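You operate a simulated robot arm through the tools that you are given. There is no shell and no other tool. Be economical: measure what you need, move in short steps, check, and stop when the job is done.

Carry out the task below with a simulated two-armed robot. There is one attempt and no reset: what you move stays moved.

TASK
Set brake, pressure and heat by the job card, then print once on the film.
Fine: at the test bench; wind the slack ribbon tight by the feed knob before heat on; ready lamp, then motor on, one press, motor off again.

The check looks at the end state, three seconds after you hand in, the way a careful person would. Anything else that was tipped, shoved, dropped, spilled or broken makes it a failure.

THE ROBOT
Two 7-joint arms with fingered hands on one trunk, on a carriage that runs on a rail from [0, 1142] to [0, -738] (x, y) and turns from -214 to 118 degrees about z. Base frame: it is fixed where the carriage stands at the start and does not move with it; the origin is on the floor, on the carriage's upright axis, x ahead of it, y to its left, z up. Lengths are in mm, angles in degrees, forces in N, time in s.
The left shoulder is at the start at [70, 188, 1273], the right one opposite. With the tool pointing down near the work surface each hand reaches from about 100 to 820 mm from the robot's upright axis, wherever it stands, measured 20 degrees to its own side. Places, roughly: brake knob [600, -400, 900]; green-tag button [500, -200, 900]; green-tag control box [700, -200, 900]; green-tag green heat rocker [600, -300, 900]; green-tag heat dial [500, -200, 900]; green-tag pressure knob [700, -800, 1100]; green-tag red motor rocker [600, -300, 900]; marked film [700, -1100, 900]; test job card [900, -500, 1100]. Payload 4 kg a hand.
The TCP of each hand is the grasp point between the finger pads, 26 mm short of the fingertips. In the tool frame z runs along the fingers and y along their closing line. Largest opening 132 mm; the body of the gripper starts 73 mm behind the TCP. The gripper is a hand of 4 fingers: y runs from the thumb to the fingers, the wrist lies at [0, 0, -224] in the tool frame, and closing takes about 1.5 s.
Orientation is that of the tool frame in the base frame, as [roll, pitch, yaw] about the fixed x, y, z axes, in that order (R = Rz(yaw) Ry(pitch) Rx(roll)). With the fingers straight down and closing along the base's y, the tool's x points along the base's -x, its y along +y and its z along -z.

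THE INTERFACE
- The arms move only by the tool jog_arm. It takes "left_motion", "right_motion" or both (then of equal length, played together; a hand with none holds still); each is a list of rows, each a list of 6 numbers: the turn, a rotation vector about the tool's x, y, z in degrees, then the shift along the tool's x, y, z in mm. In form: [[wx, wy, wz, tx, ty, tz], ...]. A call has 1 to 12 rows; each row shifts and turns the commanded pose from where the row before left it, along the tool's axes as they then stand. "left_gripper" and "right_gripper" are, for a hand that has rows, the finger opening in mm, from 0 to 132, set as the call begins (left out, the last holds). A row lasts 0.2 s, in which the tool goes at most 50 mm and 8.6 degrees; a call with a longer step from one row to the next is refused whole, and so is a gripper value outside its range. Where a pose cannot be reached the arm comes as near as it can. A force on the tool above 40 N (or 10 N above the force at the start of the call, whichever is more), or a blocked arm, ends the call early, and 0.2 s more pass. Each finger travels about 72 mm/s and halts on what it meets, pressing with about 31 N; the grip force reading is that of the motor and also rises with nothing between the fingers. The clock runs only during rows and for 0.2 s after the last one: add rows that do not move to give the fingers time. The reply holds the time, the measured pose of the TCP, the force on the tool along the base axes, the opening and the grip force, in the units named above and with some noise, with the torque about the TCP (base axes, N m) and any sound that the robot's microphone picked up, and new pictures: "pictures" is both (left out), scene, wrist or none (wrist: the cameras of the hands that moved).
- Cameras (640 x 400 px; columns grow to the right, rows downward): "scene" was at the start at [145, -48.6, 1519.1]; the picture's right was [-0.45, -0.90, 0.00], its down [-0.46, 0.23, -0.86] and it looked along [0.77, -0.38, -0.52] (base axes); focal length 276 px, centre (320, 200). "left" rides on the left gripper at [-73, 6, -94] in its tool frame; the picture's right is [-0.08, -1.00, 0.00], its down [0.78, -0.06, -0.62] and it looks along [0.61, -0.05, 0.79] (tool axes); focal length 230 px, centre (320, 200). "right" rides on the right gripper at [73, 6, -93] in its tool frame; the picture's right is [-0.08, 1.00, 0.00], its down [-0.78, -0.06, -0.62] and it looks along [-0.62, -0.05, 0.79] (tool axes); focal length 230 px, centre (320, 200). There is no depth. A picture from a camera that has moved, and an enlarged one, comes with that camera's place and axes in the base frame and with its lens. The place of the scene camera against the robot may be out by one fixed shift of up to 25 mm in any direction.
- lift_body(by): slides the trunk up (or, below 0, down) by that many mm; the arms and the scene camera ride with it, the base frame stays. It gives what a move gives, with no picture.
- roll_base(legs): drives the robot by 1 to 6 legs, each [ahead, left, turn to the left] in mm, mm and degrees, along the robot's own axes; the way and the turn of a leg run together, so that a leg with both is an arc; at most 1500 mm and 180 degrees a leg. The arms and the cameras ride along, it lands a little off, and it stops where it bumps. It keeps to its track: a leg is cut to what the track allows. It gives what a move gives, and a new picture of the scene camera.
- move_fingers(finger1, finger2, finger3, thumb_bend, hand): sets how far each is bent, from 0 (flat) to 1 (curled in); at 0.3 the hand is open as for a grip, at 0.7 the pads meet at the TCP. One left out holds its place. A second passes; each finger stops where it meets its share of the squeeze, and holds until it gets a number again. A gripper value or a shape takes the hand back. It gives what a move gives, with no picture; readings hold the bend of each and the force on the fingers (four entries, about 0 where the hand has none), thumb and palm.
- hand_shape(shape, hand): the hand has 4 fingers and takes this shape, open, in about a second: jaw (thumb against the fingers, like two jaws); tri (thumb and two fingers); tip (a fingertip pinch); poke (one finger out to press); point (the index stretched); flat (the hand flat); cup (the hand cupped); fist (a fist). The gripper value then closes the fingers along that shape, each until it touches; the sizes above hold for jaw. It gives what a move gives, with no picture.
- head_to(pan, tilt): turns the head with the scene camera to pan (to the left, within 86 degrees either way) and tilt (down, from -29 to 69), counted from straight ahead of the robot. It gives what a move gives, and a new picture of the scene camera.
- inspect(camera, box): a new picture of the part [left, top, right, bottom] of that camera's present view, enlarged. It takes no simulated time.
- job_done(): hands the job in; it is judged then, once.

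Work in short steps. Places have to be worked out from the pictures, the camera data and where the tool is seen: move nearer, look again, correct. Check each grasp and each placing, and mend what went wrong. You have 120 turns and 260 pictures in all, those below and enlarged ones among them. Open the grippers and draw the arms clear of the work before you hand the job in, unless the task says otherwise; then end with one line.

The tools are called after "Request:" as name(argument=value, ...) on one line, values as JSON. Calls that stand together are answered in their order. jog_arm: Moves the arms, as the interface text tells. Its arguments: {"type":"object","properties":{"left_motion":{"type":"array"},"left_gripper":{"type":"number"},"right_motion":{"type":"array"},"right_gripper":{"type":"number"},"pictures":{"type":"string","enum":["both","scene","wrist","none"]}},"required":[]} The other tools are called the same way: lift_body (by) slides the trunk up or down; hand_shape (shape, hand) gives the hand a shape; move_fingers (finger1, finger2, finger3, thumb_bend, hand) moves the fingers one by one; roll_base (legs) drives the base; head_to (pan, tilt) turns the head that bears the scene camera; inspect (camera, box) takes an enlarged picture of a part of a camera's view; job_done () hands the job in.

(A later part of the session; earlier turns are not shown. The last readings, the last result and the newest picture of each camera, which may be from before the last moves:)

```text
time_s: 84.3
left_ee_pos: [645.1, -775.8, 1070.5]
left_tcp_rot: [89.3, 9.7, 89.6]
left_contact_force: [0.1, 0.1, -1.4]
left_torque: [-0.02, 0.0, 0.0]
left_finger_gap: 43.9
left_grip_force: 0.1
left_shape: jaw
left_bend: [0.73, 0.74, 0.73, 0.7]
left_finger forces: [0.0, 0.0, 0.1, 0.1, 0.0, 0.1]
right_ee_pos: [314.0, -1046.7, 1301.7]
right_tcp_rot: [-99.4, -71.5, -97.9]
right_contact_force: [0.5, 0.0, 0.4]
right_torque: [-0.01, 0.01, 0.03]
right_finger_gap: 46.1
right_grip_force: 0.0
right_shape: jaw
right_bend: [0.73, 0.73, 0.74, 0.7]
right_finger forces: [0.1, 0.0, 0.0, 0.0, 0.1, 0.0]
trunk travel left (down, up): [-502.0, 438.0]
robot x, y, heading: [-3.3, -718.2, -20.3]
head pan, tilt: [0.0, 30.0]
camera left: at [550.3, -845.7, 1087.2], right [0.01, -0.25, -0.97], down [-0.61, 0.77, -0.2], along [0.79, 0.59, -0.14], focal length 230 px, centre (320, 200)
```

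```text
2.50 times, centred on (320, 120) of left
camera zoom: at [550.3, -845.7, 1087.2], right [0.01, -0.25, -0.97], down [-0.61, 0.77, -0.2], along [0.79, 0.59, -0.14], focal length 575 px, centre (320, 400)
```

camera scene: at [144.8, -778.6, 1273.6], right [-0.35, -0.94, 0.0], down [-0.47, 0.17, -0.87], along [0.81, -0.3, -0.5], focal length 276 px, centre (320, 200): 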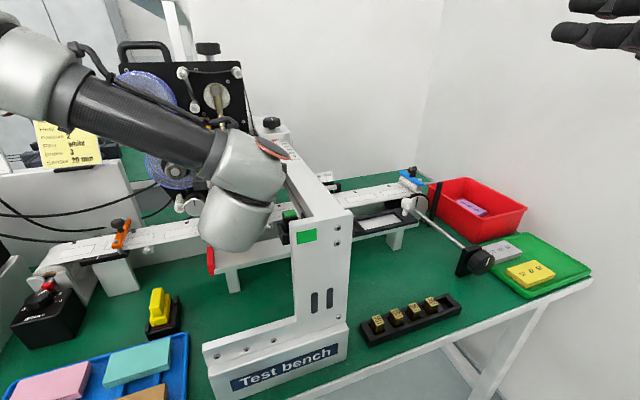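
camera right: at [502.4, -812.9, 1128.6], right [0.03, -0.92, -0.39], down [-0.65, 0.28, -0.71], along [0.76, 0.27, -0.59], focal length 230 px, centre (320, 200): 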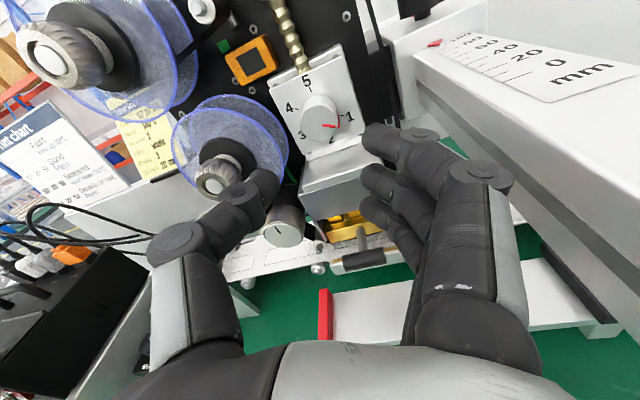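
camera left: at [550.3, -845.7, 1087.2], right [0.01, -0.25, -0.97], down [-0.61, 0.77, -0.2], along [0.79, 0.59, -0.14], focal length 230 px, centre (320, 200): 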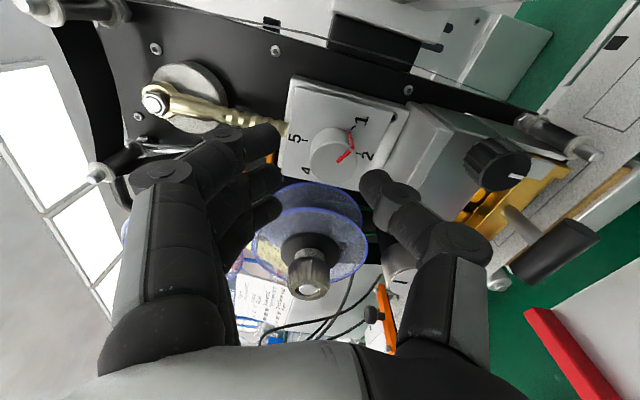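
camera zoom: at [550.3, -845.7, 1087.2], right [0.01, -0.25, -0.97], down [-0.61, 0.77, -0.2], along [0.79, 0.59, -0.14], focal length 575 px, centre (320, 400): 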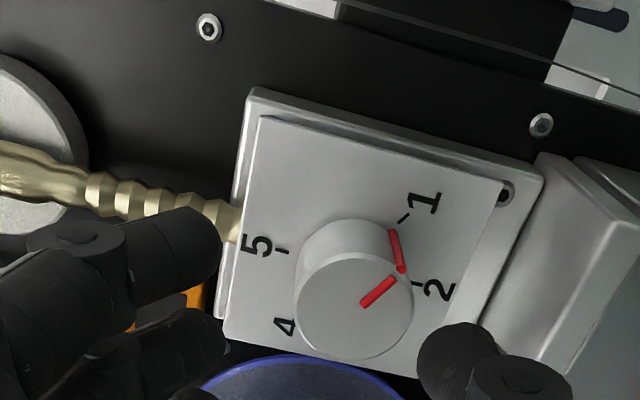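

The pointer has moved only about 5°. I'll correct the height, roll back to 45°, and look before advancing.

Request:
jog_arm(left_motion=[[0, 0, 0, 1, -7, 0], [0, 0, -7, 0, 0, 0], [0, 0, -7, 0, 0, 0], [0, 0, -7, 0, 0, 0], [0, 0, -7, 0, 0, 0], [0, 0, -7, 0, 0, 0], [0, 0, 0, 0, 0, 12], [0, 0, 0, 0, 0, 0]], pictures="wrist")

Request:
inspect(camera="left", box=[220, 60, 420, 220])

```text
time_s: 86.1
left_ee_pos: [657.2, -775.7, 1061.4]
left_tcp_rot: [89.2, 44.7, 89.2]
left_contact_force: [-0.9, -0.5, -0.9]
left_torque: [0.03, 0.03, -0.03]
left_finger_gap: 43.9
left_grip_force: 0.1
left_shape: jaw
left_bend: [0.73, 0.74, 0.73, 0.7]
left_finger forces: [0.1, 0.0, 0.0, 0.1, 0.0, 0.0]
right_ee_pos: [315.5, -1045.8, 1300.6]
right_tcp_rot: [-99.7, -71.6, -97.7]
right_contact_force: [-0.4, -0.6, -0.6]
right_torque: [-0.02, -0.02, -0.03]
right_finger_gap: 46.3
right_grip_force: 0.1
right_shape: jaw
right_bend: [0.73, 0.73, 0.74, 0.7]
right_finger forces: [0.0, 0.0, 0.0, 0.0, 0.1, 0.0]
trunk travel left (down, up): [-502.0, 438.0]
robot x, y, heading: [-1.2, -720.6, -20.2]
head pan, tilt: [0.0, 30.0]
camera left: at [562.1, -823.3, 1116.7], right [0.0, -0.76, -0.65], down [-0.61, 0.52, -0.6], along [0.79, 0.4, -0.46], focal length 230 px, centre (320, 200)
```

left: 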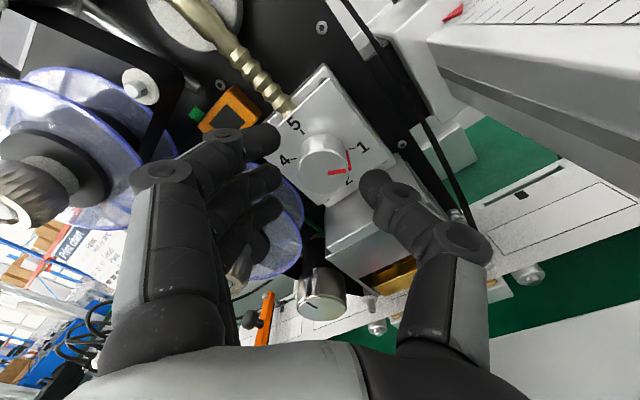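

```text
2.50 times, centred on (320, 140) of left
camera zoom: at [562.1, -823.3, 1116.7], right [0.0, -0.76, -0.65], down [-0.61, 0.52, -0.6], along [0.79, 0.4, -0.46], focal length 575 px, centre (320, 350)
```

zoom: 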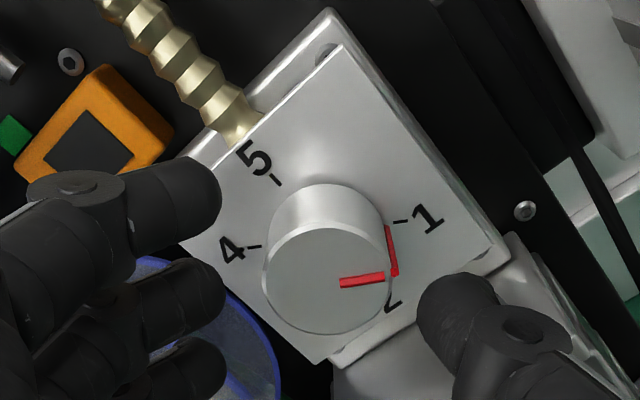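

Clear so far. I'll advance 10 mm, close, and turn 35° clockwise.

Request:
jog_arm(left_motion=[[0, 0, 0, 0, 0, 10], [0, 0, 0, 0, 0, 0]], pictures="none")

Request:
jog_arm(left_motion=[[0, 0, 0, 0, 0, 0], [0, 0, 0, 0, 0, 0], [0, 0, 0, 0, 0, 0], [0, 0, 0, 0, 0, 0], [0, 0, 7, 0, 0, 0], [0, 0, 7, 0, 0, 0], [0, 0, 7, 0, 0, 0], [0, 0, 7, 0, 0, 0], [0, 0, 7, 0, 0, 0], [0, 0, 0, 0, 0, 0]], left_gripper=14, pictures="none")

Request:
inspect(camera="left", box=[220, 60, 420, 220])

```text
time_s: 86.7
left_ee_pos: [668.1, -776.8, 1063.1]
left_tcp_rot: [89.2, 44.7, 89.2]
left_contact_force: [-2.8, -3.6, 0.8]
left_torque: [0.06, -0.05, 0.06]
left_finger_gap: 43.5
left_grip_force: 0.1
left_shape: jaw
left_bend: [0.73, 0.74, 0.74, 0.7]
left_finger forces: [0.0, 0.1, 4.5, 0.0, 0.0, 0.0]
right_ee_pos: [315.2, -1047.7, 1301.5]
right_tcp_rot: [-99.5, -71.4, -97.8]
right_contact_force: [0.8, 0.3, -1.0]
right_torque: [0.02, -0.01, 0.01]
right_finger_gap: 46.1
right_grip_force: 0.0
right_shape: jaw
right_bend: [0.73, 0.73, 0.74, 0.7]
right_finger forces: [0.0, 0.0, 0.0, 0.0, 0.1, 0.0]
trunk travel left (down, up): [-502.0, 438.0]
robot x, y, heading: [0.5, -725.6, -20.1]
head pan, tilt: [0.0, 30.0]
```

```text
time_s: 88.9
left_ee_pos: [669.7, -776.6, 1060.4]
left_tcp_rot: [89.6, 9.5, 89.6]
left_contact_force: [-3.7, -4.0, -16.9]
left_torque: [0.01, 0.2, -0.04]
left_finger_gap: 10.0
left_grip_force: 30.9
left_shape: jaw
left_bend: [0.71, 0.72, 0.69, 0.7]
left_finger forces: [0.0, 12.4, 0.1, 0.0, 30.5, 0.0]
right_ee_pos: [317.3, -1047.4, 1301.7]
right_tcp_rot: [-99.9, -71.6, -97.4]
right_contact_force: [-0.7, -0.2, -0.9]
right_torque: [0.01, 0.02, 0.0]
right_finger_gap: 46.2
right_grip_force: 0.2
right_shape: jaw
right_bend: [0.73, 0.73, 0.74, 0.7]
right_finger forces: [0.0, 0.0, 0.1, 0.0, 0.0, 0.0]
trunk travel left (down, up): [-502.0, 438.0]
robot x, y, heading: [-0.0, -724.6, -20.0]
head pan, tilt: [0.0, 30.0]
```

```text
2.50 times, centred on (320, 140) of left
camera zoom: at [573.5, -847.4, 1077.8], right [0.01, -0.24, -0.97], down [-0.61, 0.77, -0.19], along [0.79, 0.59, -0.14], focal length 575 px, centre (320, 350)
```

zoom: 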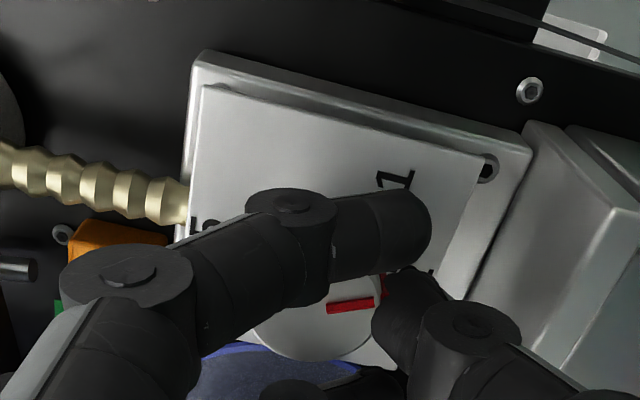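

The pointer has turned about 35°, with around 24° left. I'll release, back off, roll back 27° and repeat.

Request:
jog_arm(left_motion=[[0, 0, 0, 0, 0, 0], [0, 0, 0, 0, 0, 0], [0, 0, 0, 0, 0, 0], [0, 0, 0, 0, 0, -14], [0, 0, -7, 0, 0, 0], [0, 0, -7, 0, 0, 0], [0, 0, -7, 0, 0, 0], [0, 0, -6, 0, 0, 0], [0, 0, 0, 0, 0, 12], [0, 0, 0, 0, 0, 0]], left_gripper=44, pictures="none")

Request:
inspect(camera="left", box=[220, 60, 420, 220])

```text
time_s: 91.1
left_ee_pos: [666.3, -776.2, 1063.2]
left_tcp_rot: [89.4, 36.7, 89.3]
left_contact_force: [-0.8, 0.0, 1.2]
left_torque: [0.01, -0.01, 0.02]
left_finger_gap: 43.6
left_grip_force: 0.0
left_shape: jaw
left_bend: [0.73, 0.74, 0.74, 0.7]
left_finger forces: [0.1, 0.0, 0.1, 0.0, 0.0, 0.1]
right_ee_pos: [315.7, -1045.8, 1301.7]
right_tcp_rot: [-99.6, -71.5, -97.7]
right_contact_force: [1.3, 0.0, 0.7]
right_torque: [-0.03, -0.03, -0.02]
right_finger_gap: 45.9
right_grip_force: 0.0
right_shape: jaw
right_bend: [0.73, 0.73, 0.74, 0.7]
right_finger forces: [0.0, 0.1, 0.0, 0.0, 0.1, 0.0]
trunk travel left (down, up): [-502.0, 438.0]
robot x, y, heading: [-0.3, -725.3, -20.5]
head pan, tilt: [0.0, 30.0]
```

```text
2.50 times, centred on (320, 140) of left
camera zoom: at [570.5, -831.1, 1109.5], right [0.0, -0.66, -0.75], down [-0.61, 0.6, -0.52], along [0.79, 0.46, -0.4], focal length 575 px, centre (320, 350)
```

zoom: 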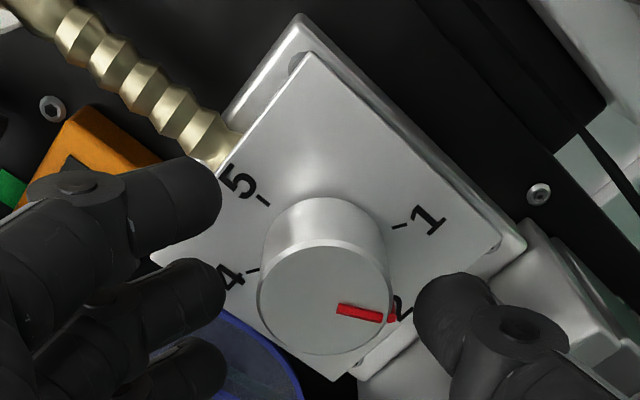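

By the tick marks the pointer is 32° past 1, so 28° remain. I'll close and turn 28°.

Request:
jog_arm(left_motion=[[0, 0, 0, 0, 0, 0], [0, 0, 0, 0, 0, 0], [0, 0, 0, 0, 0, 0], [0, 0, 0, 0, 0, 0], [0, 0, 7, 0, 0, 0], [0, 0, 7, 0, 0, 0], [0, 0, 7, 0, 0, 0], [0, 0, 7, 0, 0, 0], [0, 0, 0, 0, 0, 0]], left_gripper=14, pictures="none")

Request:
jog_arm(left_motion=[[0, 0, 0, 0, 0, 0], [0, 0, 0, 0, 0, 0], [0, 0, 0, 0, 0, 0], [0, 0, 0, 0, 0, -14], [0, 0, 0, 0, 0, 0]], left_gripper=44, pictures="none")

Request:
inspect(camera="left", box=[220, 40, 420, 200])

```text
time_s: 93.1
left_ee_pos: [667.0, -776.7, 1061.3]
left_tcp_rot: [89.6, 8.5, 89.6]
left_contact_force: [-7.7, -3.4, -20.6]
left_torque: [0.04, 0.32, -0.07]
left_finger_gap: 10.5
left_grip_force: 31.1
left_shape: jaw
left_bend: [0.71, 0.73, 0.69, 0.7]
left_finger forces: [0.1, 12.2, 0.1, 0.1, 33.1, 0.0]
right_ee_pos: [316.9, -1046.2, 1301.6]
right_tcp_rot: [-99.9, -71.5, -97.5]
right_contact_force: [0.4, 0.4, -0.8]
right_torque: [-0.03, 0.0, 0.03]
right_finger_gap: 46.1
right_grip_force: 0.1
right_shape: jaw
right_bend: [0.73, 0.73, 0.74, 0.7]
right_finger forces: [0.0, 0.0, 0.0, 0.1, 0.0, 0.0]
trunk travel left (down, up): [-502.0, 438.0]
robot x, y, heading: [2.2, -726.1, -20.3]
head pan, tilt: [0.0, 30.0]
```

```text
time_s: 94.3
left_ee_pos: [652.1, -774.5, 1062.5]
left_tcp_rot: [89.4, 8.7, 89.6]
left_contact_force: [-0.3, 0.0, 1.1]
left_torque: [-0.02, -0.01, 0.03]
left_finger_gap: 43.3
left_grip_force: 0.2
left_shape: jaw
left_bend: [0.73, 0.74, 0.73, 0.7]
left_finger forces: [0.0, 0.1, 0.0, 0.0, 0.0, 0.0]
right_ee_pos: [315.4, -1045.9, 1301.1]
right_tcp_rot: [-99.6, -71.5, -97.6]
right_contact_force: [-0.5, -0.5, -0.6]
right_torque: [0.01, -0.01, 0.03]
right_finger_gap: 46.0
right_grip_force: 0.1
right_shape: jaw
right_bend: [0.73, 0.73, 0.74, 0.7]
right_finger forces: [0.1, 0.0, 0.0, 0.1, 0.0, 0.1]
trunk travel left (down, up): [-502.0, 438.0]
robot x, y, heading: [-2.0, -722.8, -20.2]
head pan, tilt: [0.0, 30.0]
```

```text
2.50 times, centred on (320, 120) of left
camera zoom: at [557.3, -846.2, 1077.8], right [0.01, -0.23, -0.97], down [-0.61, 0.77, -0.18], along [0.79, 0.6, -0.13], focal length 575 px, centre (320, 400)
```

zoom: 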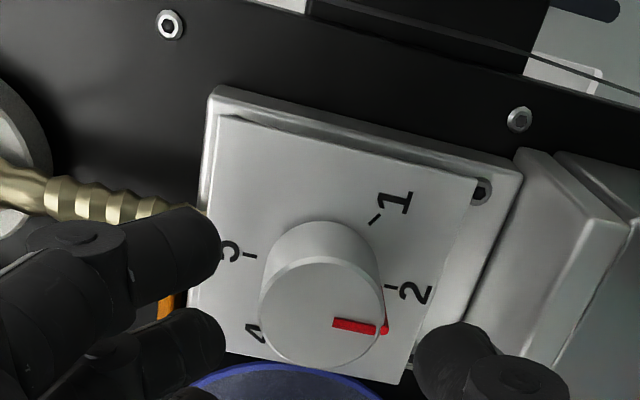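

The pressure knob is on 2, within 3°. Next is the ribbon: I'll back the hand off and look closely at both spools and the ribbon path.

Request:
jog_arm(left_motion=[[0, 0, 0, 0, 0, -40], [0, 0, 0, 0, 0, -40], [0, 0, -8, 0, 20, -30], [0, 0, -8, 0, 20, -20], [0, 0, -8, 0, 20, 0], [0, 0, -8, 0, 0, 0], [0, 0, -8, 0, 0, 0], [0, 0, -8, 0, 0, 0], [0, 0, -8, 0, 0, 0], [0, 0, -8, 0, 0, 0], [0, 0, -8, 0, 0, 0], [0, 0, -8, 0, 0, 0]], pictures="wrist")

Request:
inspect(camera="left", box=[200, 0, 440, 150])

Request:
inspect(camera="left", box=[200, 90, 440, 250])

```text
time_s: 96.9
left_ee_pos: [521.4, -757.6, 1117.8]
left_tcp_rot: [65.5, 88.6, 65.1]
left_contact_force: [0.7, -0.4, 0.7]
left_torque: [-0.02, 0.01, 0.01]
left_finger_gap: 43.6
left_grip_force: 0.1
left_shape: jaw
left_bend: [0.73, 0.74, 0.73, 0.7]
left_finger forces: [0.0, 0.0, 0.0, 0.1, 0.0, 0.0]
right_ee_pos: [316.1, -1046.7, 1301.8]
right_tcp_rot: [-99.7, -71.4, -97.7]
right_contact_force: [0.6, -0.5, -0.3]
right_torque: [-0.04, 0.02, 0.01]
right_finger_gap: 45.9
right_grip_force: 0.0
right_shape: jaw
right_bend: [0.73, 0.73, 0.74, 0.7]
right_finger forces: [0.0, 0.0, 0.0, 0.1, 0.1, 0.0]
trunk travel left (down, up): [-502.0, 438.0]
robot x, y, heading: [2.8, -725.2, -20.0]
head pan, tilt: [0.0, 30.0]
camera left: at [425.9, -753.0, 1189.8], right [-0.01, -1.0, 0.06], down [-0.61, -0.04, -0.79], along [0.79, -0.04, -0.61], focal length 230 px, centre (320, 200)
```

left: 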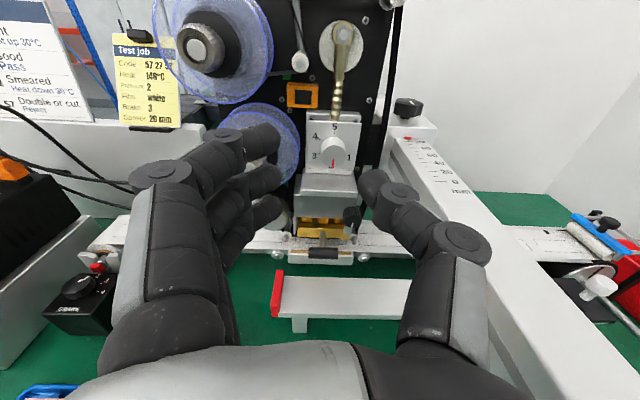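

```text
2.67 times, centred on (320, 75) of left
camera zoom: at [425.9, -753.0, 1189.8], right [-0.01, -1.0, 0.06], down [-0.61, -0.04, -0.79], along [0.79, -0.04, -0.61], focal length 614 px, centre (320, 533)
```

zoom: 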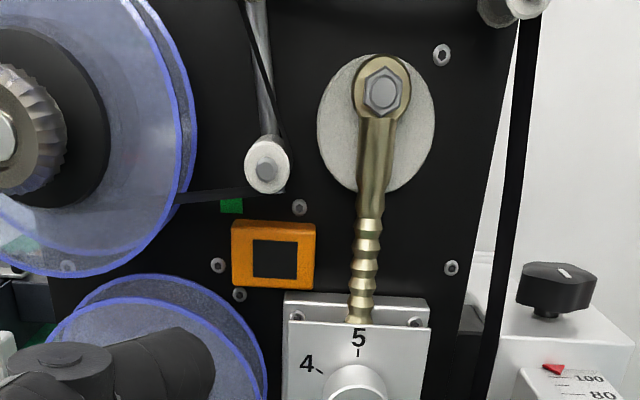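

```text
2.50 times, centred on (320, 170) of left
camera zoom: at [425.9, -753.0, 1189.8], right [-0.01, -1.0, 0.06], down [-0.61, -0.04, -0.79], along [0.79, -0.04, -0.61], focal length 575 px, centre (320, 275)
```

zoom: 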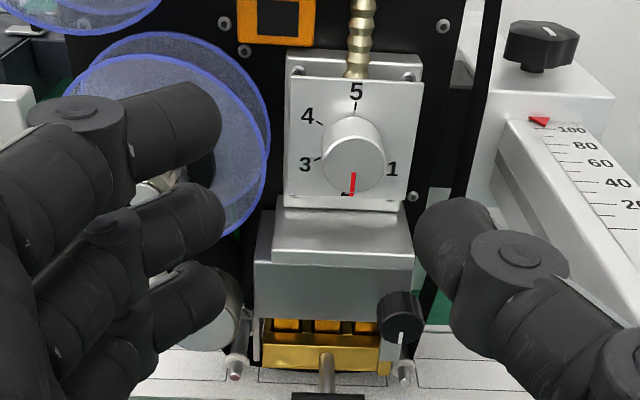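

The pressure pointer clearly sits at 2. The ribbon seems to run from the upper spool's underside to a swing-arm roller, over the top, and down the right side. I'll raise the hand to see the whole path.

Request:
jog_arm(left_motion=[[0, 0, 0, -40, 0, -20], [0, 0, 0, -40, 0, -20], [0, 0, 0, -30, 0, -30], [0, 0, 0, 0, 0, -30]], pictures="wrist")

Request:
inspect(camera="left", box=[190, 0, 420, 140])

Request:
inspect(camera="left", box=[200, 80, 420, 240])

```text
time_s: 97.9
left_ee_pos: [419.3, -761.7, 1227.7]
left_tcp_rot: [67.1, 88.6, 66.7]
left_contact_force: [0.0, -0.1, 0.2]
left_torque: [0.0, 0.0, 0.0]
left_finger_gap: 43.4
left_grip_force: 0.2
left_shape: jaw
left_bend: [0.73, 0.74, 0.73, 0.7]
left_finger forces: [0.0, 0.0, 0.0, 0.0, 0.1, 0.1]
right_ee_pos: [313.4, -1046.6, 1301.6]
right_tcp_rot: [-99.5, -71.5, -97.8]
right_contact_force: [0.0, -0.4, -1.0]
right_torque: [-0.02, 0.0, 0.01]
right_finger_gap: 45.8
right_grip_force: 0.1
right_shape: jaw
right_bend: [0.73, 0.73, 0.74, 0.7]
right_finger forces: [0.0, 0.0, 0.0, 0.0, 0.0, 0.1]
trunk travel left (down, up): [-502.0, 438.0]
robot x, y, heading: [0.7, -722.4, -20.5]
head pan, tilt: [0.0, 30.0]
camera left: at [322.8, -757.3, 1300.2], right [-0.01, -1.0, 0.05], down [-0.61, -0.04, -0.79], along [0.79, -0.04, -0.61], focal length 230 px, centre (320, 200)
```

left: 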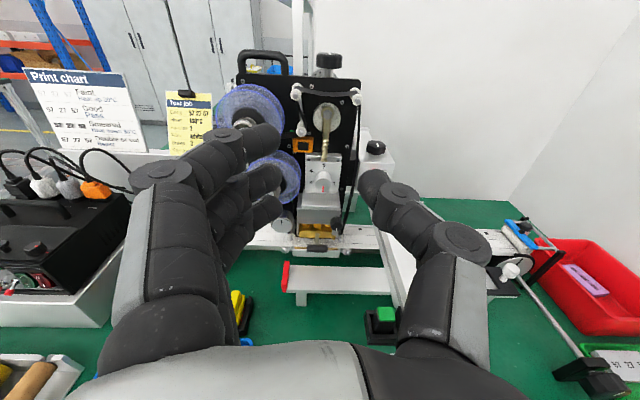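

```text
2.78 times, centred on (305, 70) of left
camera zoom: at [322.8, -757.3, 1300.2], right [-0.01, -1.0, 0.05], down [-0.61, -0.04, -0.79], along [0.79, -0.04, -0.61], focal length 640 px, centre (362, 562)
```

zoom: 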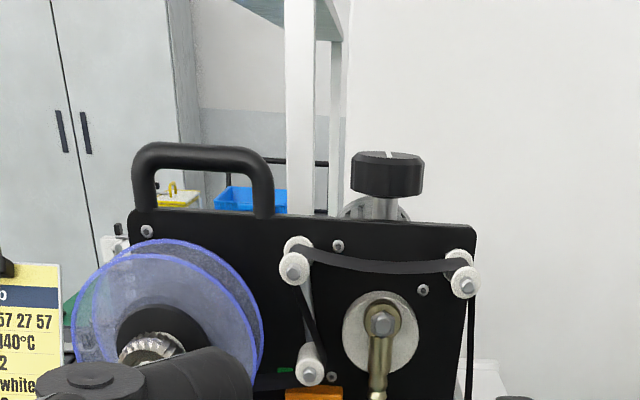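

```text
2.50 times, centred on (310, 160) of left
camera zoom: at [322.8, -757.3, 1300.2], right [-0.01, -1.0, 0.05], down [-0.61, -0.04, -0.79], along [0.79, -0.04, -0.61], focal length 575 px, centre (345, 300)
```

zoom: 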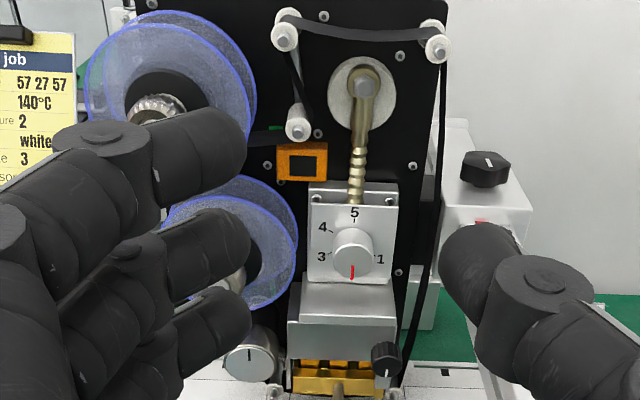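

The slack is the sag between the top rollers, fed from the upper spool, so clockwise on the upper knob winds it in. I'll move the left hand in front of the upper spool knob near [660, -648, 1163].

Request:
jog_arm(left_motion=[[0, 0, 0, 16, 28, 33], [0, 0, 0, 16, 28, 33], [0, 0, 0, 16, 28, 33], [0, 0, 0, 16, 28, 33], [0, 0, 0, 0, 0, 0]], left_gripper=60, pictures="wrist")

Request:
inspect(camera="left", box=[220, 40, 460, 200])

```text
time_s: 99.1
left_ee_pos: [550.4, -646.7, 1167.4]
left_tcp_rot: [66.8, 88.5, 66.6]
left_contact_force: [0.4, 0.1, 0.8]
left_torque: [-0.03, 0.01, 0.05]
left_finger_gap: 59.1
left_grip_force: 0.1
left_shape: jaw
left_bend: [0.73, 0.73, 0.73, 0.7]
left_finger forces: [0.0, 0.0, 0.0, 0.0, 0.0, 0.0]
right_ee_pos: [314.3, -1048.0, 1302.1]
right_tcp_rot: [-99.5, -71.4, -97.7]
right_contact_force: [-0.6, -0.7, 0.2]
right_torque: [0.0, -0.02, 0.03]
right_finger_gap: 45.8
right_grip_force: 0.0
right_shape: jaw
right_bend: [0.73, 0.73, 0.74, 0.7]
right_finger forces: [0.1, 0.0, 0.0, 0.0, 0.0, 0.0]
trunk travel left (down, up): [-502.0, 438.0]
robot x, y, heading: [1.9, -721.5, -20.2]
head pan, tilt: [0.0, 30.0]
camera left: at [455.5, -643.3, 1238.8], right [-0.01, -1.0, 0.05], down [-0.61, -0.04, -0.79], along [0.79, -0.04, -0.61], focal length 230 px, centre (320, 200)
```

left: 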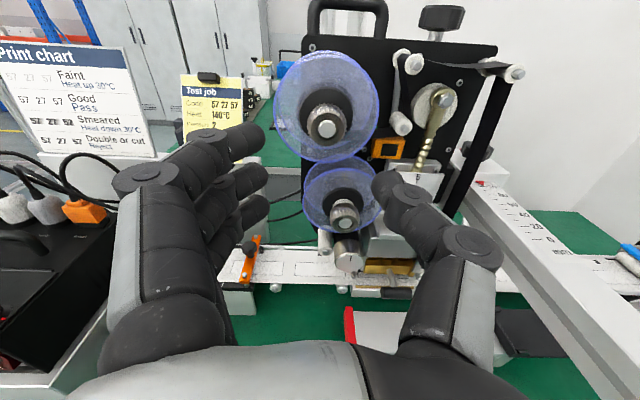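

```text
2.50 times, centred on (340, 120) of left
camera zoom: at [455.5, -643.3, 1238.8], right [-0.01, -1.0, 0.05], down [-0.61, -0.04, -0.79], along [0.79, -0.04, -0.61], focal length 575 px, centre (270, 400)
```

zoom: 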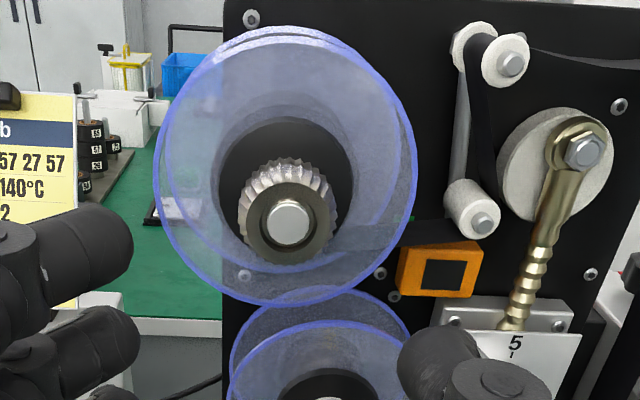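

The upper knob tip is at about [644, -655, 1167]. I'll align, advance to x≈637, and close on it.

Request:
jog_arm(left_motion=[[0, 0, 0, 0, -8, 25], [0, 0, 0, 0, 0, 25], [0, 0, 0, 0, 0, 25], [0, 0, 0, 0, 0, 12], [0, 0, 0, 0, 0, 0]], pictures="wrist")

Request:
jog_arm(left_motion=[[0, 0, 0, 0, 0, 0], [0, 0, 0, 0, 0, 0], [0, 0, 0, 0, 0, 0], [0, 0, 0, 0, 0, 0]], left_gripper=16, pictures="none")

Request:
inspect(camera="left", box=[200, 20, 480, 200])

```text
time_s: 100.3
left_ee_pos: [639.8, -653.9, 1167.1]
left_tcp_rot: [67.7, 88.6, 67.4]
left_contact_force: [-0.8, 0.5, 0.0]
left_torque: [-0.01, 0.01, 0.02]
left_finger_gap: 59.3
left_grip_force: 0.0
left_shape: jaw
left_bend: [0.73, 0.73, 0.73, 0.7]
left_finger forces: [0.1, 0.0, 0.1, 0.0, 0.0, 0.0]
right_ee_pos: [314.7, -1047.1, 1302.2]
right_tcp_rot: [-99.6, -71.5, -97.7]
right_contact_force: [0.9, -0.1, 0.0]
right_torque: [-0.03, 0.01, -0.02]
right_finger_gap: 45.8
right_grip_force: 0.0
right_shape: jaw
right_bend: [0.73, 0.73, 0.74, 0.7]
right_finger forces: [0.0, 0.0, 0.0, 0.0, 0.1, 0.0]
trunk travel left (down, up): [-502.0, 438.0]
robot x, y, heading: [1.3, -725.4, -20.3]
head pan, tilt: [0.0, 30.0]
camera left: at [544.6, -650.0, 1239.0], right [-0.01, -1.0, 0.05], down [-0.61, -0.04, -0.79], along [0.79, -0.04, -0.61], focal length 230 px, centre (320, 200)
```

left: 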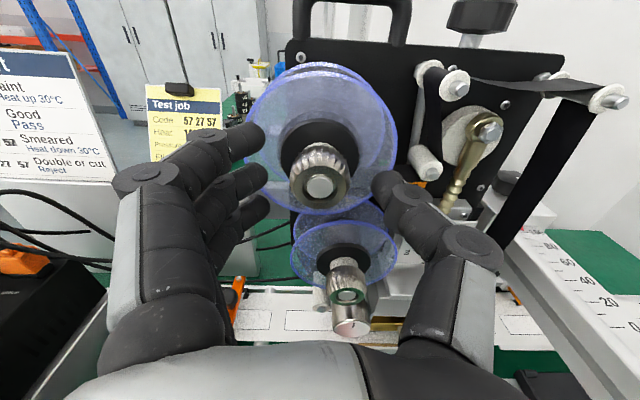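

```text
time_s: 101.3
left_ee_pos: [639.5, -656.9, 1167.5]
left_tcp_rot: [69.9, 88.3, 69.3]
left_contact_force: [1.4, -11.3, 0.4]
left_torque: [-0.02, 0.01, 0.02]
left_finger_gap: 10.3
left_grip_force: 31.2
left_shape: jaw
left_bend: [0.7, 0.72, 0.7, 0.7]
left_finger forces: [0.1, 15.0, 0.1, 0.0, 26.5, 0.0]
right_ee_pos: [316.2, -1049.6, 1301.4]
right_tcp_rot: [-99.7, -71.4, -97.6]
right_contact_force: [0.4, -0.3, 0.4]
right_torque: [0.0, -0.02, -0.03]
right_finger_gap: 45.8
right_grip_force: 0.0
right_shape: jaw
right_bend: [0.73, 0.73, 0.74, 0.7]
right_finger forces: [0.1, 0.1, 0.0, 0.0, 0.0, 0.0]
trunk travel left (down, up): [-502.0, 438.0]
robot x, y, heading: [0.8, -723.2, -20.5]
head pan, tilt: [0.0, 30.0]
```

```text
2.22 times, centred on (340, 110) of left
camera zoom: at [544.5, -653.6, 1238.8], right [-0.01, -1.0, 0.05], down [-0.61, -0.04, -0.79], along [0.79, -0.04, -0.61], focal length 511 px, centre (276, 400)
```

zoom: 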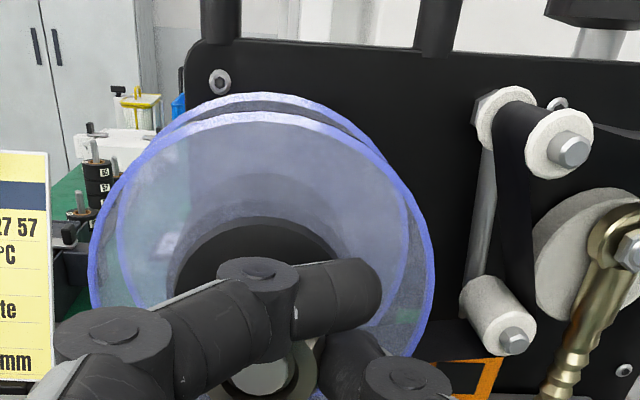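

The knob is gripped. I'll turn 42° clockwise and check how the ribbon reacts.

Request:
jog_arm(left_motion=[[0, 0, 7, 0, 0, 0], [0, 0, 7, 0, 0, 0], [0, 0, 7, 0, 0, 0], [0, 0, 7, 0, 0, 0], [0, 0, 7, 0, 0, 0], [0, 0, 7, 0, 0, 0], [0, 0, 0, 0, 0, 0]], pictures="both")

Request:
inspect(camera="scene", box=[80, 30, 260, 160])

```text
time_s: 102.9
left_ee_pos: [640.9, -657.2, 1165.2]
left_tcp_rot: [89.4, 46.5, 89.3]
left_contact_force: [-10.6, -9.6, -22.3]
left_torque: [-0.02, 0.33, -0.18]
left_finger_gap: 11.1
left_grip_force: 30.6
left_shape: jaw
left_bend: [0.7, 0.72, 0.7, 0.7]
left_finger forces: [0.0, 11.9, 0.1, 0.1, 35.2, 0.1]
right_ee_pos: [316.3, -1046.5, 1301.3]
right_tcp_rot: [-99.7, -71.4, -97.7]
right_contact_force: [-0.9, 0.1, -0.6]
right_torque: [0.01, 0.03, -0.04]
right_finger_gap: 46.2
right_grip_force: 0.0
right_shape: jaw
right_bend: [0.73, 0.73, 0.74, 0.7]
right_finger forces: [0.0, 0.0, 0.1, 0.0, 0.0, 0.0]
trunk travel left (down, up): [-502.0, 438.0]
robot x, y, heading: [-1.1, -721.8, -20.3]
head pan, tilt: [0.0, 30.0]
camera scene: at [146.8, -783.1, 1272.9], right [-0.35, -0.94, 0.0], down [-0.47, 0.17, -0.87], along [0.81, -0.3, -0.5], focal length 276 px, centre (320, 200)
camera left: at [545.3, -702.5, 1222.0], right [0.0, -0.78, -0.63], down [-0.61, 0.5, -0.61], along [0.79, 0.38, -0.47], focal length 230 px, centre (320, 200)
```

scene: 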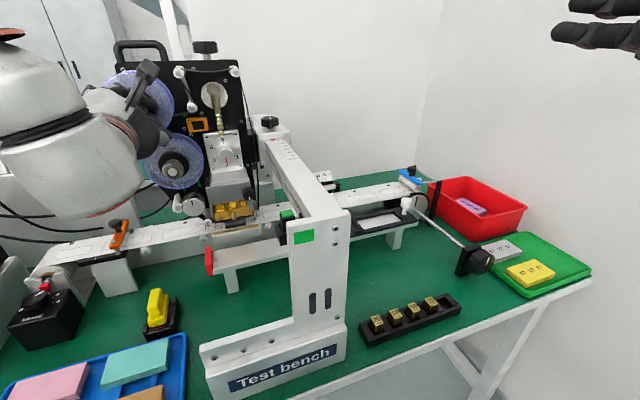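
left: 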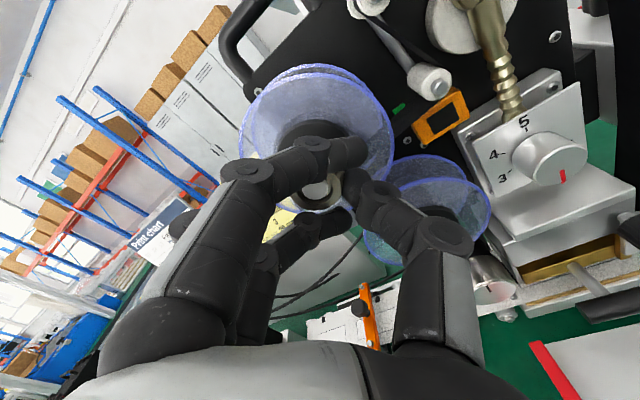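

```text
3.08 times, centred on (170, 95) of scene
camera zoom: at [146.8, -783.1, 1272.9], right [-0.35, -0.94, 0.0], down [-0.47, 0.17, -0.87], along [0.81, -0.3, -0.5], focal length 848 px, centre (782, 523)
```

zoom: 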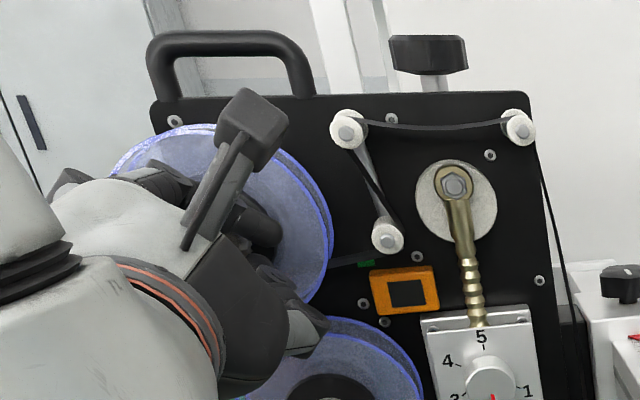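

The sag has clearly shrunk, so clockwise is right. I'll continue another 35° and check.

Request:
jog_arm(left_motion=[[0, 0, 7, 0, 0, 0], [0, 0, 7, 0, 0, 0], [0, 0, 7, 0, 0, 0], [0, 0, 7, 0, 0, 0], [0, 0, 7, 0, 0, 0], [0, 0, 0, 0, 0, 0]], pictures="none")

Request:
inspect(camera="scene", box=[80, 30, 260, 160])

```text
time_s: 104.3
left_ee_pos: [641.7, -655.9, 1166.0]
left_tcp_rot: [89.7, 11.5, 89.6]
left_contact_force: [-9.3, -0.3, -24.5]
left_torque: [0.01, 0.45, 0.01]
left_finger_gap: 11.3
left_grip_force: 31.0
left_shape: jaw
left_bend: [0.7, 0.72, 0.7, 0.7]
left_finger forces: [0.0, 11.7, 0.1, 0.0, 36.0, 0.0]
right_ee_pos: [316.7, -1044.6, 1301.8]
right_tcp_rot: [-99.8, -71.4, -97.5]
right_contact_force: [-0.1, 1.2, -0.7]
right_torque: [0.0, 0.01, -0.02]
right_finger_gap: 46.0
right_grip_force: 0.0
right_shape: jaw
right_bend: [0.73, 0.73, 0.74, 0.7]
right_finger forces: [0.1, 0.0, 0.0, 0.1, 0.0, 0.0]
trunk travel left (down, up): [-502.0, 438.0]
robot x, y, heading: [-3.3, -726.9, -20.4]
head pan, tilt: [0.0, 30.0]
```

```text
3.08 times, centred on (170, 95) of scene
camera zoom: at [147.1, -781.3, 1273.1], right [-0.35, -0.94, 0.0], down [-0.47, 0.17, -0.87], along [0.81, -0.3, -0.5], focal length 848 px, centre (782, 523)
```

zoom: 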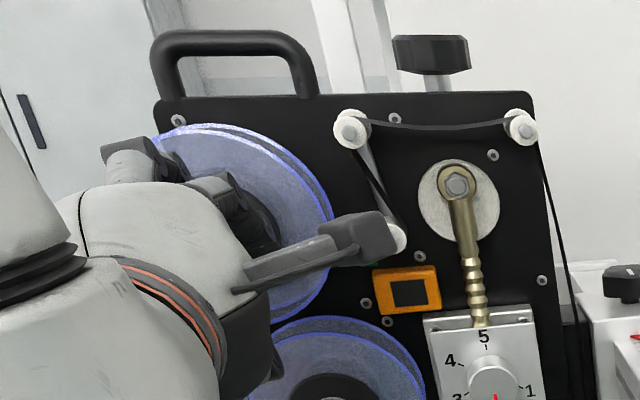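

The change is hard to judge. I'll release, roll back, regrip and do another stroke, watching whether the spool follows.

Request:
jog_arm(left_motion=[[0, 0, 0, 0, 0, 0], [0, 0, 0, 0, 0, 0], [0, 0, 0, 0, 0, 0], [0, 0, -8, 0, 0, 0], [0, 0, -8, 0, 0, 0], [0, 0, -8, 0, 0, 0], [0, 0, -8, 0, 0, 0], [0, 0, -8, 0, 0, 0], [0, 0, -8, 0, 0, 0], [0, 0, -8, 0, 0, 0], [0, 0, -8, 0, 0, 0], [0, 0, 0, 0, 0, 0]], left_gripper=60, pictures="wrist")

Request:
inspect(camera="left", box=[240, 20, 480, 200])

Request:
inspect(camera="scene", box=[140, 50, 260, 130])

```text
time_s: 106.9
left_ee_pos: [639.3, -656.4, 1166.9]
left_tcp_rot: [87.7, 75.8, 87.5]
left_contact_force: [-0.2, 0.4, 0.3]
left_torque: [0.0, 0.0, 0.0]
left_finger_gap: 59.4
left_grip_force: 0.1
left_shape: jaw
left_bend: [0.73, 0.73, 0.73, 0.7]
left_finger forces: [0.0, 0.0, 0.0, 0.0, 0.1, 0.0]
right_ee_pos: [316.2, -1045.9, 1301.6]
right_tcp_rot: [-99.7, -71.4, -97.7]
right_contact_force: [-0.1, 0.8, -0.8]
right_torque: [-0.03, 0.0, 0.02]
right_finger_gap: 46.0
right_grip_force: 0.0
right_shape: jaw
right_bend: [0.73, 0.73, 0.74, 0.7]
right_finger forces: [0.0, 0.2, 0.0, 0.1, 0.0, 0.0]
trunk travel left (down, up): [-502.0, 438.0]
robot x, y, heading: [-0.2, -724.0, -20.4]
head pan, tilt: [0.0, 30.0]
camera left: at [544.5, -668.0, 1238.9], right [0.0, -0.99, -0.17], down [-0.61, 0.14, -0.78], along [0.79, 0.1, -0.6], focal length 230 px, centre (320, 200)
```

left: 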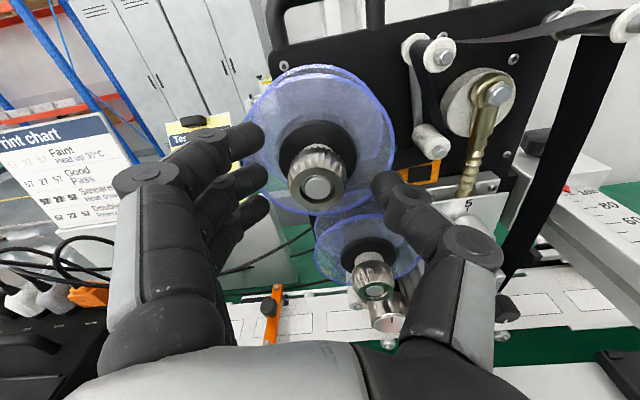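

```text
2.22 times, centred on (360, 110) of left
camera zoom: at [544.5, -668.0, 1238.9], right [0.0, -0.99, -0.17], down [-0.61, 0.14, -0.78], along [0.79, 0.1, -0.6], focal length 511 px, centre (231, 400)
```

zoom: 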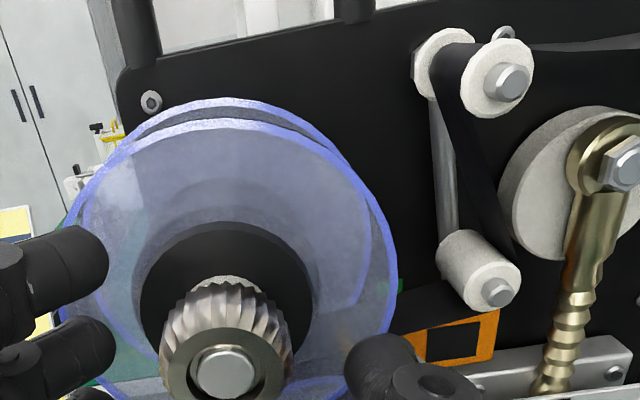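

```text
5.00 times, centred on (200, 90) of scene
camera zoom: at [146.0, -781.6, 1273.2], right [-0.35, -0.94, 0.0], down [-0.47, 0.17, -0.87], along [0.81, -0.3, -0.5], focal length 1378 px, centre (920, 750)
```

zoom: 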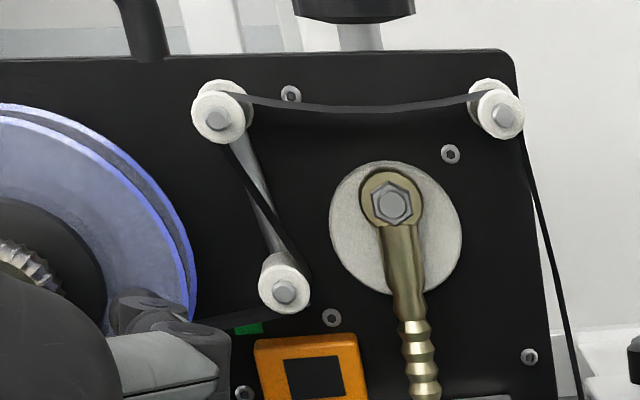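

The sag is about 14 px in this zoom, which I'll use as a reference. I'll do a second full stroke of about 77°.

Request:
jog_arm(left_motion=[[0, 0, 0, 0, 0, 0], [0, 0, 0, 0, 0, 0], [0, 0, 0, 0, 0, 0], [0, 0, 0, 0, 0, 0], [0, 0, 8, 0, 0, 0], [0, 0, 8, 0, 0, 0], [0, 0, 8, 0, 0, 0], [0, 0, 8, 0, 0, 0], [0, 0, 8, 0, 0, 0], [0, 0, 8, 0, 0, 0], [0, 0, 8, 0, 0, 0], [0, 0, 8, 0, 0, 0]], left_gripper=12, pictures="none")

Request:
inspect(camera="scene", box=[140, 50, 260, 130])

Request:
jog_arm(left_motion=[[0, 0, 0, 0, 0, 0], [0, 0, 0, 0, 0, 0], [0, 0, 0, 0, 0, 0], [0, 0, -8, 0, 0, 0], [0, 0, -8, 0, 0, 0], [0, 0, -8, 0, 0, 0], [0, 0, -8, 0, 0, 0], [0, 0, -8, 0, 0, 0], [0, 0, -8, 0, 0, 0], [0, 0, -8, 0, 0, 0], [0, 0, -8, 0, 0, 0], [0, 0, 0, 0, 0, 0]], left_gripper=60, pictures="none")

Request:
inspect(camera="scene", box=[140, 50, 260, 130])

```text
time_s: 109.5
left_ee_pos: [640.9, -655.0, 1166.0]
left_tcp_rot: [89.6, 11.5, 89.6]
left_contact_force: [-9.9, -2.0, -21.9]
left_torque: [-0.03, 0.53, -0.07]
left_finger_gap: 13.9
left_grip_force: 31.1
left_shape: jaw
left_bend: [0.69, 0.73, 0.71, 0.7]
left_finger forces: [0.1, 10.4, 8.7, 0.1, 37.3, 0.1]
right_ee_pos: [315.8, -1046.0, 1301.4]
right_tcp_rot: [-99.8, -71.5, -97.6]
right_contact_force: [0.1, -0.5, 0.0]
right_torque: [0.0, 0.0, 0.03]
right_finger_gap: 46.0
right_grip_force: 0.0
right_shape: jaw
right_bend: [0.73, 0.73, 0.74, 0.7]
right_finger forces: [0.0, 0.0, 0.1, 0.0, 0.0, 0.0]
trunk travel left (down, up): [-502.0, 438.0]
robot x, y, heading: [0.7, -725.8, -20.3]
head pan, tilt: [0.0, 30.0]
```

```text
5.00 times, centred on (200, 90) of scene
camera zoom: at [147.0, -781.6, 1273.0], right [-0.35, -0.94, 0.0], down [-0.47, 0.17, -0.87], along [0.81, -0.3, -0.5], focal length 1378 px, centre (920, 750)
```

zoom: 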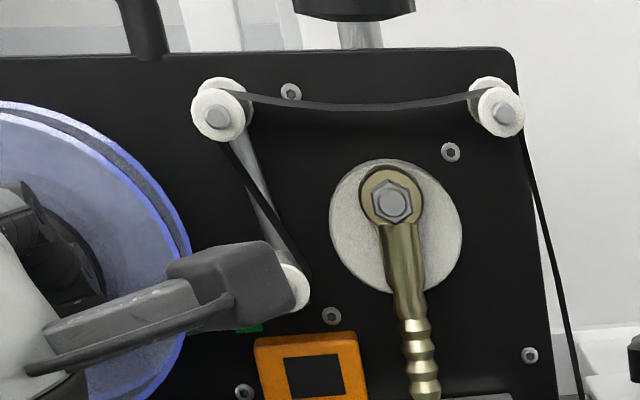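

```text
time_s: 112.1
left_ee_pos: [640.7, -654.3, 1169.3]
left_tcp_rot: [87.9, 75.8, 87.5]
left_contact_force: [-0.6, 0.4, 0.2]
left_torque: [0.0, 0.01, 0.0]
left_finger_gap: 59.4
left_grip_force: 0.0
left_shape: jaw
left_bend: [0.73, 0.73, 0.73, 0.7]
left_finger forces: [0.0, 0.0, 0.1, 0.0, 0.1, 0.1]
right_ee_pos: [316.1, -1046.0, 1302.2]
right_tcp_rot: [-99.6, -71.5, -97.7]
right_contact_force: [0.0, 0.5, -0.7]
right_torque: [-0.01, 0.01, 0.0]
right_finger_gap: 45.9
right_grip_force: 0.1
right_shape: jaw
right_bend: [0.73, 0.73, 0.74, 0.7]
right_finger forces: [0.1, 0.0, 0.1, 0.1, 0.1, 0.0]
trunk travel left (down, up): [-502.0, 438.0]
robot x, y, heading: [-2.5, -725.4, -20.1]
head pan, tilt: [0.0, 30.0]
```

```text
5.00 times, centred on (200, 90) of scene
camera zoom: at [146.0, -781.6, 1273.2], right [-0.35, -0.94, 0.0], down [-0.47, 0.17, -0.87], along [0.81, -0.3, -0.5], focal length 1378 px, centre (920, 750)
```

zoom: 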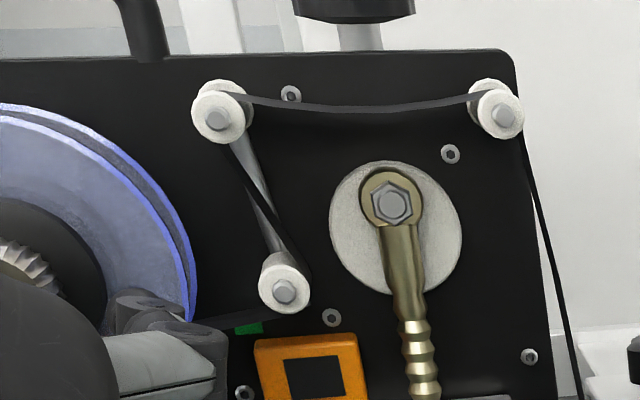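

There's no visible change, so the slack may be elsewhere or this isn't the feed spool. I'll back off and examine the ribbon's lower run and the lower spool.

Request:
jog_arm(left_motion=[[0, 0, -7, 0, 0, -45], [0, 0, -7, 0, 0, -45], [0, 0, 0, 35, 0, -20], [0, 0, 0, 35, 0, 0], [0, 0, 0, 0, -15, 0]], pictures="wrist")

Request:
inspect(camera="left", box=[260, 60, 460, 200])

Request:
inspect(camera="scene", box=[130, 110, 290, 240])

```text
time_s: 113.3
left_ee_pos: [534.3, -667.2, 1118.4]
left_tcp_rot: [44.7, 89.6, 44.5]
left_contact_force: [-0.1, 0.0, 0.6]
left_torque: [-0.01, 0.0, -0.03]
left_finger_gap: 59.7
left_grip_force: 0.0
left_shape: jaw
left_bend: [0.73, 0.73, 0.73, 0.7]
left_finger forces: [0.0, 0.0, 0.0, 0.1, 0.0, 0.0]
left hand out of reach, approached as far as the arm can: row 4
right_ee_pos: [319.7, -1046.9, 1300.4]
right_tcp_rot: [-100.3, -71.6, -97.1]
right_contact_force: [0.4, -0.1, -1.2]
right_torque: [0.02, -0.03, 0.0]
right_finger_gap: 45.9
right_grip_force: 0.0
right_shape: jaw
right_bend: [0.73, 0.73, 0.74, 0.7]
right_finger forces: [0.0, 0.0, 0.0, 0.0, 0.0, 0.0]
trunk travel left (down, up): [-502.0, 438.0]
robot x, y, heading: [2.1, -722.8, -20.4]
head pan, tilt: [0.0, 30.0]
camera left: at [438.8, -662.3, 1190.8], right [0.0, -1.0, 0.07], down [-0.61, -0.05, -0.79], along [0.79, -0.05, -0.61], focal length 230 px, centre (320, 200)
```

left: 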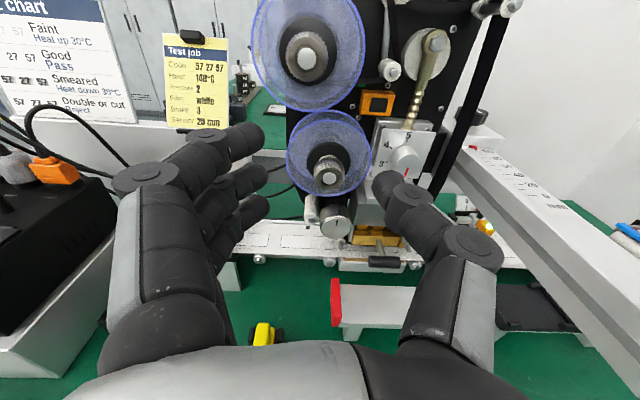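

```text
2.86 times, centred on (360, 130) of left
camera zoom: at [438.8, -662.3, 1190.8], right [0.0, -1.0, 0.07], down [-0.61, -0.05, -0.79], along [0.79, -0.05, -0.61], focal length 657 px, centre (206, 400)
```

zoom: 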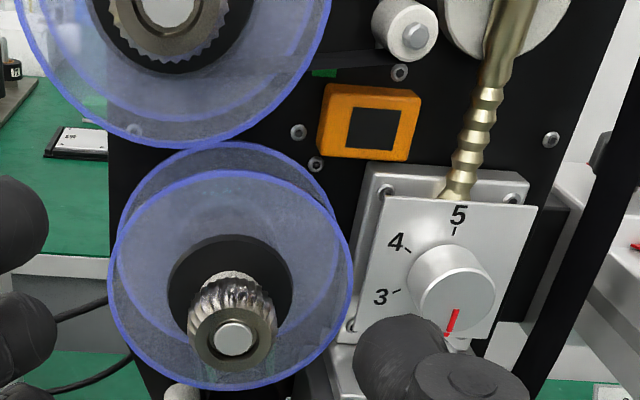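

```text
3.08 times, centred on (210, 175) of scene
camera zoom: at [149.8, -780.8, 1272.7], right [-0.35, -0.94, 0.0], down [-0.47, 0.17, -0.86], along [0.81, -0.3, -0.5], focal length 848 px, centre (658, 277)
```

zoom: 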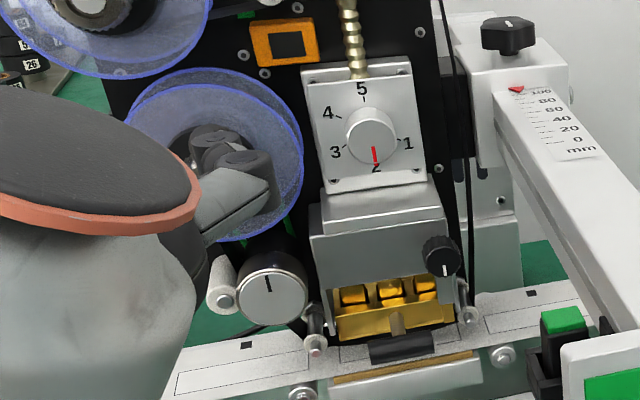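

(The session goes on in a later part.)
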